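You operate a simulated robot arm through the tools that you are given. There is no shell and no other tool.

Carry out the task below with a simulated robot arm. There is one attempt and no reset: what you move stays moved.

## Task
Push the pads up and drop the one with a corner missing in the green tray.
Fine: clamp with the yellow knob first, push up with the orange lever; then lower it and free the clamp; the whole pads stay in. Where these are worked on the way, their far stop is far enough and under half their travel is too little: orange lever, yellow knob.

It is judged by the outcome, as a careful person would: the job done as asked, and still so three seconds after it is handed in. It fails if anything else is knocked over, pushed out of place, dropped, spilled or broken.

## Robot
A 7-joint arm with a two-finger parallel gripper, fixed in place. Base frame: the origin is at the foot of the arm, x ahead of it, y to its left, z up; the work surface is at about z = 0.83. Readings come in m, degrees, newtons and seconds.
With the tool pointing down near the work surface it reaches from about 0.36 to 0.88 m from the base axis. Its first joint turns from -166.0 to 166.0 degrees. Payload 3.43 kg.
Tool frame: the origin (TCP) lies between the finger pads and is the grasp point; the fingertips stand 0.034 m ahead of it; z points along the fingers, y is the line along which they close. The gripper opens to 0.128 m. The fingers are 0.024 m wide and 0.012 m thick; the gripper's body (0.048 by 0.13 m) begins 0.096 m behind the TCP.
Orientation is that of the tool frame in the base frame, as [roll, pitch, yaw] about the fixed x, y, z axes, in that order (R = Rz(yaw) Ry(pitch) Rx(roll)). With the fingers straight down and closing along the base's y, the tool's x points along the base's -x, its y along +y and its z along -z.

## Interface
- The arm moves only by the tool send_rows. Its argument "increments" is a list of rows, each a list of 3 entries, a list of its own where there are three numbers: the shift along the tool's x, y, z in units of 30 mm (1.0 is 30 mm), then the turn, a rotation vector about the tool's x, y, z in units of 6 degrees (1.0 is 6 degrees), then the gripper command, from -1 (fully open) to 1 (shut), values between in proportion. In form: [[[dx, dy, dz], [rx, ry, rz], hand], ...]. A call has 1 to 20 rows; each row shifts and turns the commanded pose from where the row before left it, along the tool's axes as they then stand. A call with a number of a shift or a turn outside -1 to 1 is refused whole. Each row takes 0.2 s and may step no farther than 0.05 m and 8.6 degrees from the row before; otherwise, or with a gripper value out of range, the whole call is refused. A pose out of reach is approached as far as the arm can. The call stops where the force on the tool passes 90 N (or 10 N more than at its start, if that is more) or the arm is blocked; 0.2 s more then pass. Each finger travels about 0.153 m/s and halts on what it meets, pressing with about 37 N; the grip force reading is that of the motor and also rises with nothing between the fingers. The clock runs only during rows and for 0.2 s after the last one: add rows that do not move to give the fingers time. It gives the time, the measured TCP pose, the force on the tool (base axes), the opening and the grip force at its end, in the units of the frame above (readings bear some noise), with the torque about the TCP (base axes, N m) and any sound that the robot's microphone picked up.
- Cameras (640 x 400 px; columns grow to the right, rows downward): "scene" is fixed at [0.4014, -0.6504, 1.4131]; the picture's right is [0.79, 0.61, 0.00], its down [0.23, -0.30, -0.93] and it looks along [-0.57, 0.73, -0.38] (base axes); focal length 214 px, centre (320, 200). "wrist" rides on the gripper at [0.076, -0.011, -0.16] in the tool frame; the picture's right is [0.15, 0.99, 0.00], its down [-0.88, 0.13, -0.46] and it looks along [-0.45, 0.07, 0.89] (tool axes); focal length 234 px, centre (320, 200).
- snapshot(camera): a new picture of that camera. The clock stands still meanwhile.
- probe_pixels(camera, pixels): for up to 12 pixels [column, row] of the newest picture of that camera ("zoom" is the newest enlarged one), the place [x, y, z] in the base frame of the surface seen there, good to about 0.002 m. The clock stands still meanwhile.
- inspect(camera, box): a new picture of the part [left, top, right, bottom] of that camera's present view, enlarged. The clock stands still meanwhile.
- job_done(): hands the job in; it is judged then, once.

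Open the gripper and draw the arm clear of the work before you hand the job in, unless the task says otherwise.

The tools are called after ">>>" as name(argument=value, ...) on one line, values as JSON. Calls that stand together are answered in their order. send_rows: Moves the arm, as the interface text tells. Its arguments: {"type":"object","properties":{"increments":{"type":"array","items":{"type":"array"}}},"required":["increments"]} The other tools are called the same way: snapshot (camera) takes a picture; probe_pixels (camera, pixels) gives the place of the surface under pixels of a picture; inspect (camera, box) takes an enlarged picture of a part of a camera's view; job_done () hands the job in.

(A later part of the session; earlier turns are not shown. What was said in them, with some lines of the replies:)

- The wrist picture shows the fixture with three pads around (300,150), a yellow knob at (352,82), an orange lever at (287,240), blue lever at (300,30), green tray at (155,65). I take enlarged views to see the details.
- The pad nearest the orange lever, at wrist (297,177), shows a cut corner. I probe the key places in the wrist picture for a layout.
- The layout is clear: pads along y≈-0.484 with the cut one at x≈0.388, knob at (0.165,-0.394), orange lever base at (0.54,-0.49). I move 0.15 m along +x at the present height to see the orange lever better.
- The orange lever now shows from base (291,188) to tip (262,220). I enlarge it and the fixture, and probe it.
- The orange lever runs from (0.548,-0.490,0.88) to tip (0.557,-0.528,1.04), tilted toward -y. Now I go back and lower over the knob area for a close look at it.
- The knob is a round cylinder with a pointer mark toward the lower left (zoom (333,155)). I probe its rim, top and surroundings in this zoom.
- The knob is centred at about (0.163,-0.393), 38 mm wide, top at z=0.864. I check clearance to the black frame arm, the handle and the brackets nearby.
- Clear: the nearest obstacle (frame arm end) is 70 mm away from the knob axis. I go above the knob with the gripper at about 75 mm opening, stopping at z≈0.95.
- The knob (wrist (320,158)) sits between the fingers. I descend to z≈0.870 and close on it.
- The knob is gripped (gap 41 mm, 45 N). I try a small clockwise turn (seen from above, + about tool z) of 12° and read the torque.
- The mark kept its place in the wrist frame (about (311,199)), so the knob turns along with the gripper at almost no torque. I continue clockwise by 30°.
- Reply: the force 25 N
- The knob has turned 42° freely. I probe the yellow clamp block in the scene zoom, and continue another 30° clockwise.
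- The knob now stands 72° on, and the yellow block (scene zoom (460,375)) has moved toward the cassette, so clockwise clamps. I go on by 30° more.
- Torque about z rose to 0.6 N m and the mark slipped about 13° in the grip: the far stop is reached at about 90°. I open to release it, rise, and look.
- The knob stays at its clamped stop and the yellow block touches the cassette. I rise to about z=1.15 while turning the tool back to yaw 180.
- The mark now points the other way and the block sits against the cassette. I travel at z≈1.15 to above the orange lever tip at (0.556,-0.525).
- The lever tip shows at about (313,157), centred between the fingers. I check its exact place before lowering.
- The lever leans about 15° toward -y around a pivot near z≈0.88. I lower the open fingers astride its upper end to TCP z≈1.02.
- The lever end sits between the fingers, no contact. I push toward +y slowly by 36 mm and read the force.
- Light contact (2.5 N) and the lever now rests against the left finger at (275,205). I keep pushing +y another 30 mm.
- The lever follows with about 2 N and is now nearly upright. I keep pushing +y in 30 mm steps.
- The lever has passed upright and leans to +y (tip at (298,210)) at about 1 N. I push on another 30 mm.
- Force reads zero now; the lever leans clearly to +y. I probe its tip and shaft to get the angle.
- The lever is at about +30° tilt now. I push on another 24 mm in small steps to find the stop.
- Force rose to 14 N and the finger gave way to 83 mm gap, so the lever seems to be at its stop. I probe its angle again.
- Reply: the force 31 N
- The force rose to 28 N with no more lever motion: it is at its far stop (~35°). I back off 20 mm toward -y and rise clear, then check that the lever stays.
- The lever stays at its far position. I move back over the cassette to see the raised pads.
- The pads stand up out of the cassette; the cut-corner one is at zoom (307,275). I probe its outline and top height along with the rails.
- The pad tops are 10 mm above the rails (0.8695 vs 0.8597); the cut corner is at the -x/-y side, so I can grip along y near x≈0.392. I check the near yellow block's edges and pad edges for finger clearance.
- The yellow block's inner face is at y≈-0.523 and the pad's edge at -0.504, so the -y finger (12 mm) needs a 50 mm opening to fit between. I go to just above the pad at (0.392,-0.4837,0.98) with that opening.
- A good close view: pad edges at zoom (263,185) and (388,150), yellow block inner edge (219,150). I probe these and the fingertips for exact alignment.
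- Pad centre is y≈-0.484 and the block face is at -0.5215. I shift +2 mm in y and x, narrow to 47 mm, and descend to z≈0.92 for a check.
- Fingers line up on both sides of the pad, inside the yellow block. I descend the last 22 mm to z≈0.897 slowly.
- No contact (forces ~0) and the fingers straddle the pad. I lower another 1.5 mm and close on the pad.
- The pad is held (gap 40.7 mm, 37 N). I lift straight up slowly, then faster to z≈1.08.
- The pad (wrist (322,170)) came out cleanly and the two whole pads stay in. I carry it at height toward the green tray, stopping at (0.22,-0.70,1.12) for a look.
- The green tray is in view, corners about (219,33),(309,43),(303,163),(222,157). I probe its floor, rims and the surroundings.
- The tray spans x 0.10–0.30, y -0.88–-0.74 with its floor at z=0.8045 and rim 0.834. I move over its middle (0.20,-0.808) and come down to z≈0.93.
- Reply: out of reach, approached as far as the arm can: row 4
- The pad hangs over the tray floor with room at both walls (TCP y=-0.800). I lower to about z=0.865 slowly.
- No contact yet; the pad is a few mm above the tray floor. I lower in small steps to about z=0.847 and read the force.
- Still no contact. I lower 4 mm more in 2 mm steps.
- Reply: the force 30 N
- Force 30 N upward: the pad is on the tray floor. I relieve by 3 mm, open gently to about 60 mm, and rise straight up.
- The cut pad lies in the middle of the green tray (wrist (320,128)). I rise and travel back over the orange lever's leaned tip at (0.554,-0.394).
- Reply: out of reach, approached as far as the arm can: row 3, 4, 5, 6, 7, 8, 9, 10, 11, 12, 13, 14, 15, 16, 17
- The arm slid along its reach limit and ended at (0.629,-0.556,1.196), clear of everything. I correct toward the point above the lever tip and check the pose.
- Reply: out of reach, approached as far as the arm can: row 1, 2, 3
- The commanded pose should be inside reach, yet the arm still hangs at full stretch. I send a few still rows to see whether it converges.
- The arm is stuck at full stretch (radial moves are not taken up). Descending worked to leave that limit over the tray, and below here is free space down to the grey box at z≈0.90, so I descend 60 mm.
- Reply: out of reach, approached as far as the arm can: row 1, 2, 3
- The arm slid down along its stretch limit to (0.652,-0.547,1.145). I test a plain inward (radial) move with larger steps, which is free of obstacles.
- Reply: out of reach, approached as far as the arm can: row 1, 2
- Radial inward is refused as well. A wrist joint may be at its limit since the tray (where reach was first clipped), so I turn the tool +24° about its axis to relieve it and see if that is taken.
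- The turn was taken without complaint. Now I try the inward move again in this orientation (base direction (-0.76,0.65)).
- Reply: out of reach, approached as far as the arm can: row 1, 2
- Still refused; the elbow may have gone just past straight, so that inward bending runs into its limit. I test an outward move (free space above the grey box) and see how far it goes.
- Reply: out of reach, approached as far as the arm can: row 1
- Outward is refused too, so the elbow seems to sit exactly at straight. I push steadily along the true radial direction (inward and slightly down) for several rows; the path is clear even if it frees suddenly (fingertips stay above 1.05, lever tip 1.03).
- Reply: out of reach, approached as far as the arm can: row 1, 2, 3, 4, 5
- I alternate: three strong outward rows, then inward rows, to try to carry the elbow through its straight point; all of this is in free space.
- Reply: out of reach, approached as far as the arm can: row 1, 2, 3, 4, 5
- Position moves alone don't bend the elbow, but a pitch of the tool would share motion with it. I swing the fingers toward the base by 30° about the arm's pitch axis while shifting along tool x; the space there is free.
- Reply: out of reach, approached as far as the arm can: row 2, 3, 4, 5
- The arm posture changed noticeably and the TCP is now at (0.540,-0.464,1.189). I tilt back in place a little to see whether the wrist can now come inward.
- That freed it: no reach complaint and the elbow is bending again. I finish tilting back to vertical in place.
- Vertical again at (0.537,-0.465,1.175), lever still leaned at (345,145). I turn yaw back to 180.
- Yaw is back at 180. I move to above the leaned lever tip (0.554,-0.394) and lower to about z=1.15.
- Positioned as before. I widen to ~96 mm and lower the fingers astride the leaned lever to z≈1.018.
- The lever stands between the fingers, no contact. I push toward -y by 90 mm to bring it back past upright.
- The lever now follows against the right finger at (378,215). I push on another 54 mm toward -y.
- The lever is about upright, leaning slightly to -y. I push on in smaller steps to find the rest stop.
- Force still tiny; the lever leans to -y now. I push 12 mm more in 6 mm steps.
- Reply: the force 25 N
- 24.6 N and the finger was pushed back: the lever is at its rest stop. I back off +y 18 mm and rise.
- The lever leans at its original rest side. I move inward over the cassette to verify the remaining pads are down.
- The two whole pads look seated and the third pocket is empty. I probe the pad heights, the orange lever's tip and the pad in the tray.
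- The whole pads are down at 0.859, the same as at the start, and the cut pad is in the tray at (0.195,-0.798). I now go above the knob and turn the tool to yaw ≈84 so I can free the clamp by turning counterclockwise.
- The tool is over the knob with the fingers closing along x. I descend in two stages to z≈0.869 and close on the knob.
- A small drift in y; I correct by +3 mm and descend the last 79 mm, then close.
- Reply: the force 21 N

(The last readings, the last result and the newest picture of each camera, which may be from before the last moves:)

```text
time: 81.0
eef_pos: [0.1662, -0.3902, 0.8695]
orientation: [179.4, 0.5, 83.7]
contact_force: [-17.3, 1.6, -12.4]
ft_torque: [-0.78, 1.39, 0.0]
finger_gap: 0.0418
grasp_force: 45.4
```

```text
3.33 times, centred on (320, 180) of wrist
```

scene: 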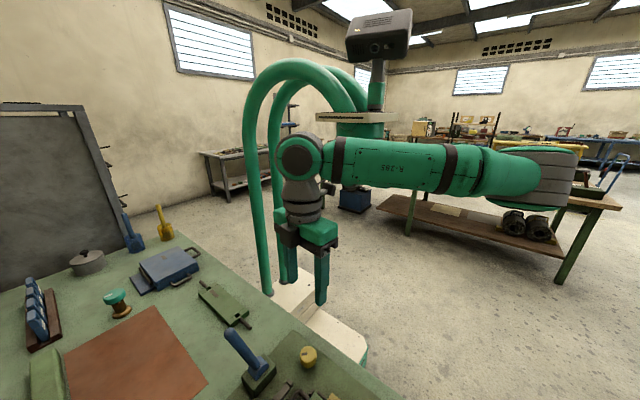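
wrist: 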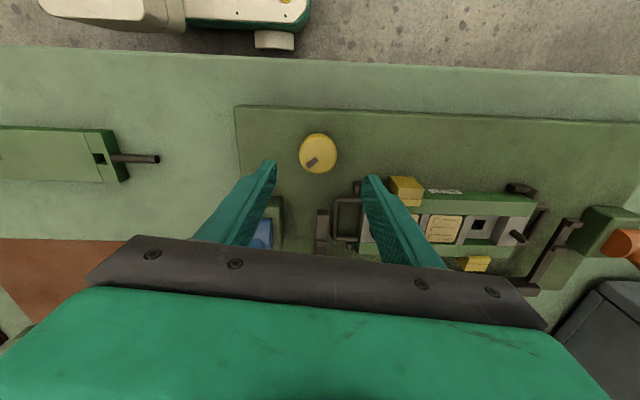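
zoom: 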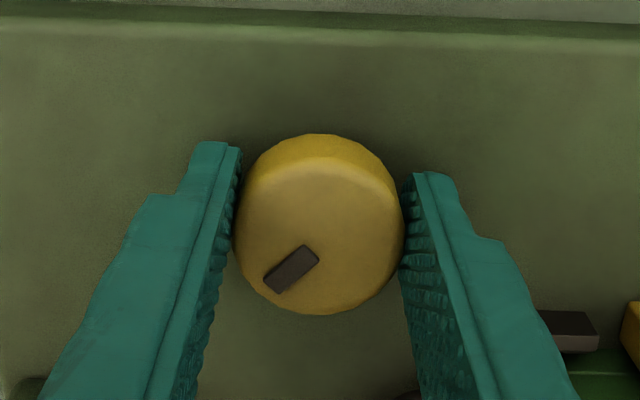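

The knob is gripped (gap 41.8 mm). I relieve the small side force (2 mm in -x) and turn counterclockwise 30°.

>>> send_rows(increments=[[[0, -0.06, 0], [0, 0, 0], 1], [[0, 0, 0], [0, 0, -1], 1], [[0, 0, 0], [0, 0, -1], 1], [[0, 0, 0], [0, 0, -1], 1], [[0, 0, 0], [0, 0, -1], 1], [[0, 0, 0], [0, 0, -1], 1]])

>>> inspect(camera="wrist", box=[260, 120, 380, 240])

```text
time: 82.4
eef_pos: [0.1632, -0.3904, 0.8702]
orientation: [179.6, 0.7, 114.1]
contact_force: [-18.9, 3.5, -2.6]
ft_torque: [0.51, 0.83, -0.06]
finger_gap: 0.0418
grasp_force: 45.0
```

```text
3.33 times, centred on (320, 180) of wrist
```

zoom: 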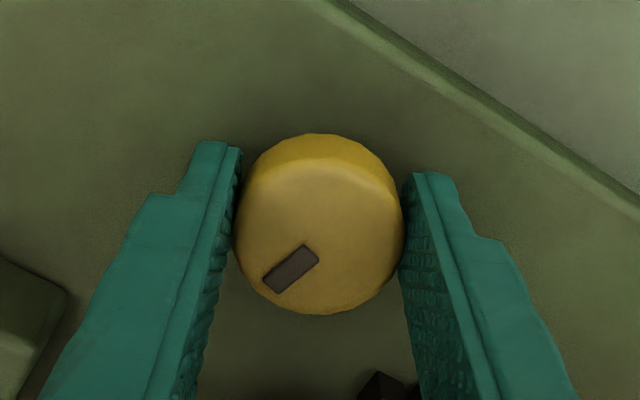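

The knob turned with the gripper (mark fixed in view, torque ~0). I turn another 36° counterclockwise.

>>> send_rows(increments=[[[0, 0, 0], [0, 0, -1], 1], [[0, 0, 0], [0, 0, -1], 1], [[0, 0, 0], [0, 0, -1], 1], [[0, 0, 0], [0, 0, -1], 1], [[0, 0, 0], [0, 0, -1], 1], [[0, 0, 0], [0, 0, -1], 1]])

>>> inspect(camera="wrist", box=[260, 120, 380, 240])

```text
time: 83.8
eef_pos: [0.1622, -0.3927, 0.8692]
orientation: [-179.8, 0.8, 150.0]
contact_force: [-38.2, -5.2, -1.9]
ft_torque: [0.37, 0.11, -0.04]
finger_gap: 0.0417
grasp_force: 44.9
```

```text
3.33 times, centred on (320, 180) of wrist
```

zoom: 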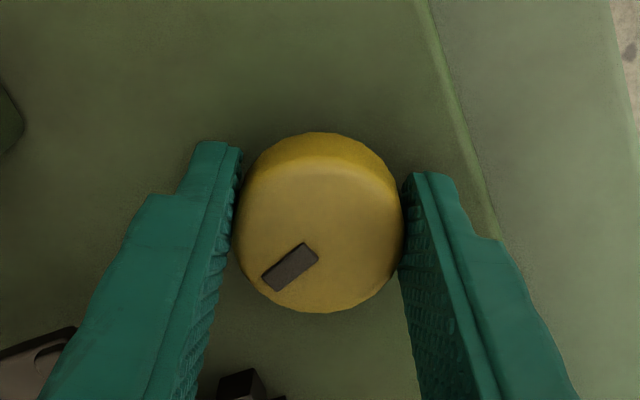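

Side force in x has grown to 38 N, so I relieve by 3 mm in -x and go on turning 24° (66° done so far).

>>> send_rows(increments=[[[0.087, -0.05, 0], [0, 0, 0], 1], [[0, 0, 0], [0, 0, -1], 1], [[0, 0, 0], [0, 0, -1], 1], [[0, 0, 0], [0, 0, -1], 1], [[0, 0, 0], [0, 0, -1], 1]])

>>> inspect(camera="wrist", box=[260, 120, 380, 240])

```text
time: 85.0
eef_pos: [0.1623, -0.3926, 0.8708]
orientation: [-179.5, 0.9, 174.1]
contact_force: [-6.6, -21.2, 6.1]
ft_torque: [0.55, -1.13, -0.04]
finger_gap: 0.0418
grasp_force: 45.1
```

```text
3.33 times, centred on (320, 180) of wrist
```

zoom: 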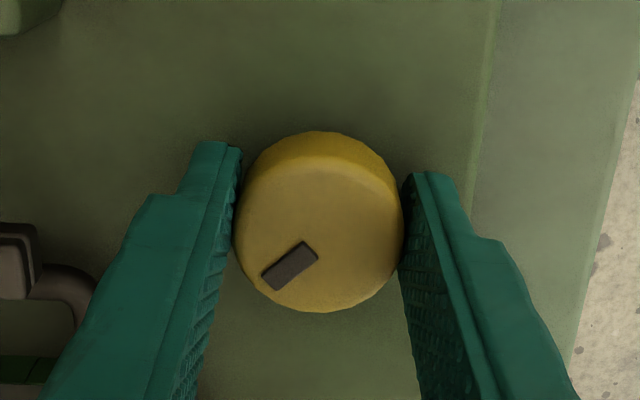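

90° turned back and the knob still follows freely; the mark is about 6° short of its first position. I turn 12° more to meet the stop.

>>> send_rows(increments=[[[0, 0, 0], [0, 0, -1], 1], [[0, 0, 0], [0, 0, -1], 1], [[0, 0, 0], [0, 0, 0], 1]])

>>> inspect(camera="wrist", box=[260, 120, 380, 240])

```text
time: 85.8
eef_pos: [0.1619, -0.3928, 0.87]
orientation: [-179.3, 0.5, -174.0]
contact_force: [-13.5, -38.8, 4.0]
ft_torque: [0.2, 0.24, -0.82]
finger_gap: 0.0418
grasp_force: 44.7
```

```text
3.33 times, centred on (320, 180) of wrist
```

zoom: 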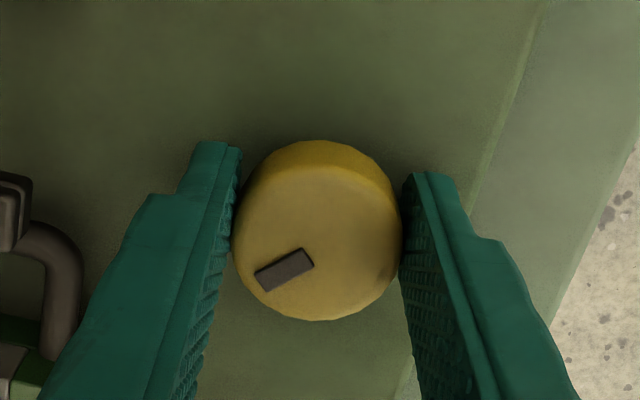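

Torque -0.82 N m and the mark slipped: the knob is at its free stop. I ease the side load, open, and rise straight up.

>>> send_rows(increments=[[[0.03, -0.1, 0], [0, 0, 0], 1], [[0, 0, 0], [0, 0, 0], 0.3], [[0, 0, 0], [0, 0, 0], -0.17], [[0, 0, 0], [0, 0, 0], -0.17], [[0, 0, -0.5], [0, 0, 0], -0.17], [[0, 0, -1], [0, 0, 0], -0.17], [[0, 0, -1], [0, 0, 0], -0.17], [[0, 0, -1], [0, 0, 0], -0.17], [[0, 0, -1], [0, 0, 0], -0.17], [[0, 0, -1], [0, 0, 0], -0.17], [[0, 0, -1], [0, 0, 0], -0.17], [[0, 0, -1], [0, 0, 0], -0.17]])

>>> snapshot(camera="wrist")

>>> inspect(camera="wrist", box=[200, 40, 380, 220])

```text
time: 88.4
eef_pos: [0.1573, -0.391, 1.0942]
orientation: [-179.3, 0.7, -174.1]
contact_force: [0.3, 0.5, -0.4]
ft_torque: [0.02, 0.07, 0.0]
finger_gap: 0.0748
grasp_force: 0.0
```

```text
taken
```

wrist: 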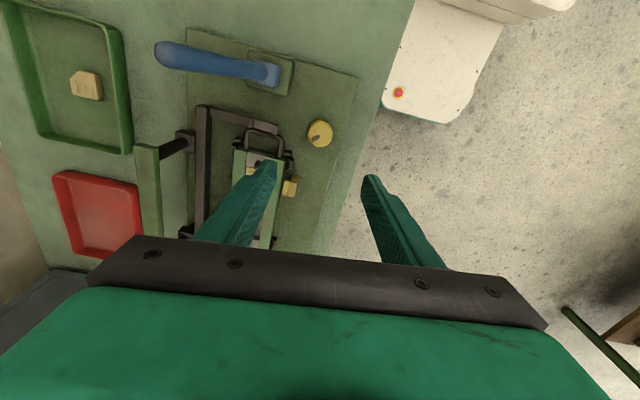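

```text
2.22 times, centred on (290, 130) of wrist
```

zoom: 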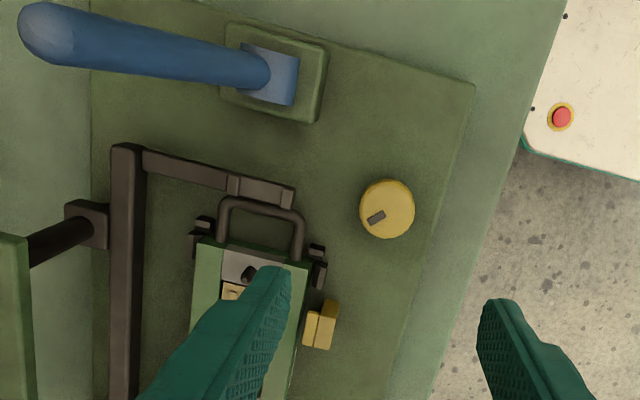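

The mark is back to its first direction and the yellow block stands off again. I withdraw up to about the starting pose with the gripper open and check everything.

>>> send_rows(increments=[[[0, 0, -0.5], [0, 0, 1], -1], [[-0.6, -0.39, -0.94], [0, 0, 0], -1], [[-0.6, -0.39, -0.94], [0, 0, 0], -1], [[-0.6, -0.39, -0.94], [0, 0, 0], -1], [[-0.6, -0.39, -0.94], [0, 0, 0], -1], [[-0.6, -0.39, -0.94], [0, 0, 0], -1], [[0, 0, 0], [0, 0, 0], -1]])

>>> snapshot(camera="wrist")

>>> inspect(camera="wrist", box=[80, 0, 400, 250])

>>> snapshot(camera="scene")

```text
time: 90.0
eef_pos: [0.2466, -0.4487, 1.2542]
orientation: [-179.4, 0.7, 179.8]
contact_force: [0.9, -0.1, 0.6]
ft_torque: [0.0, 0.0, -0.02]
finger_gap: 0.1283
grasp_force: 0.0
```

```text
taken
```

wrist: 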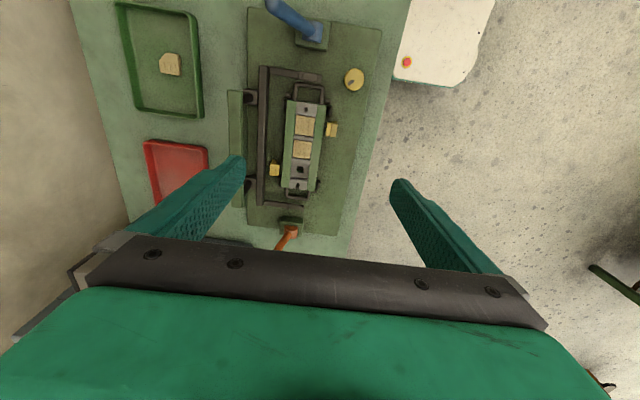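

```text
1.60 times, centred on (240, 125) of wrist
```

zoom: 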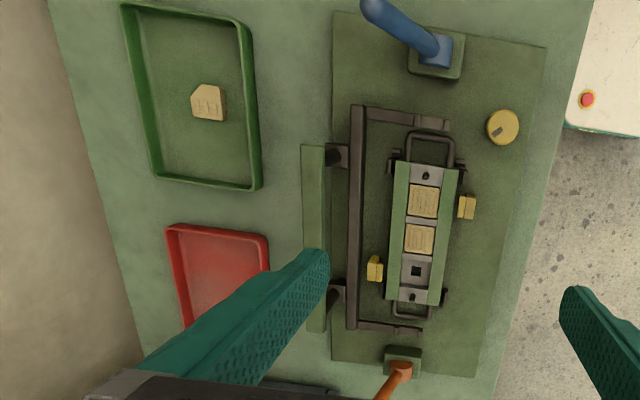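

```text
taken
```

scene: 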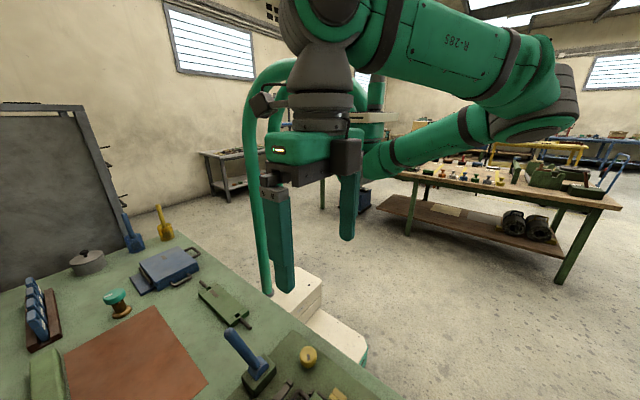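

All looks as wanted. I probe the clamp blocks, pads and cassette against their starting places before handing in.

>>> probe_pixels(camera="zoom", pixels=[[462, 207], [471, 207], [371, 268], [379, 268], [423, 200], [419, 239], [416, 270], [209, 102], [402, 370], [388, 385], [497, 132], [425, 176]])

```text
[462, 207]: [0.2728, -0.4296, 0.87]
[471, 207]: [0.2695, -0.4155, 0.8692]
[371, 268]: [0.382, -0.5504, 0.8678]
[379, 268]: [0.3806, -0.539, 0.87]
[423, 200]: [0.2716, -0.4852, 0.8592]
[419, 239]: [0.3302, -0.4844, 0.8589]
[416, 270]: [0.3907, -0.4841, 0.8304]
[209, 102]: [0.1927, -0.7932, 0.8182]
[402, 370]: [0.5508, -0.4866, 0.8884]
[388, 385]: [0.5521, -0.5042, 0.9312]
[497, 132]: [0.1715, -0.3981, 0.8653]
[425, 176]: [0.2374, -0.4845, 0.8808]
```

The clamp blocks are back off the cassette. The whole pads are seated at z≈0.859, the lever leans at its rest side, and the cut pad lies in the green tray. The gripper is open and clear, so I hand the job in.

>>> job_done()

```text
The job is handed in.
```

The pad with the missing corner is lying in the green tray, and the two whole pads are still in, seated at their starting height.

- **Clamp and push up:** I turned the yellow knob about 90° to its far stop first, then pushed the orange lever to its far stop. The pads came up about 10 mm, and I lifted the cut one out straight up.
- **Lower and free:** After setting the pad down in the tray, I pushed the lever back to its rest stop and turned the knob back to its free stop. The clamp blocks are off the cassette again, where they were at the start.
- **Arm stuck for a while:** Going from the tray back to the lever, the arm got stuck at full stretch near the grey toolbox. Tilting the tool freed it, and it touched nothing while stuck.

From the final pictures and readings, nothing else was moved or knocked. The arm is back near its starting position with the gripper open.
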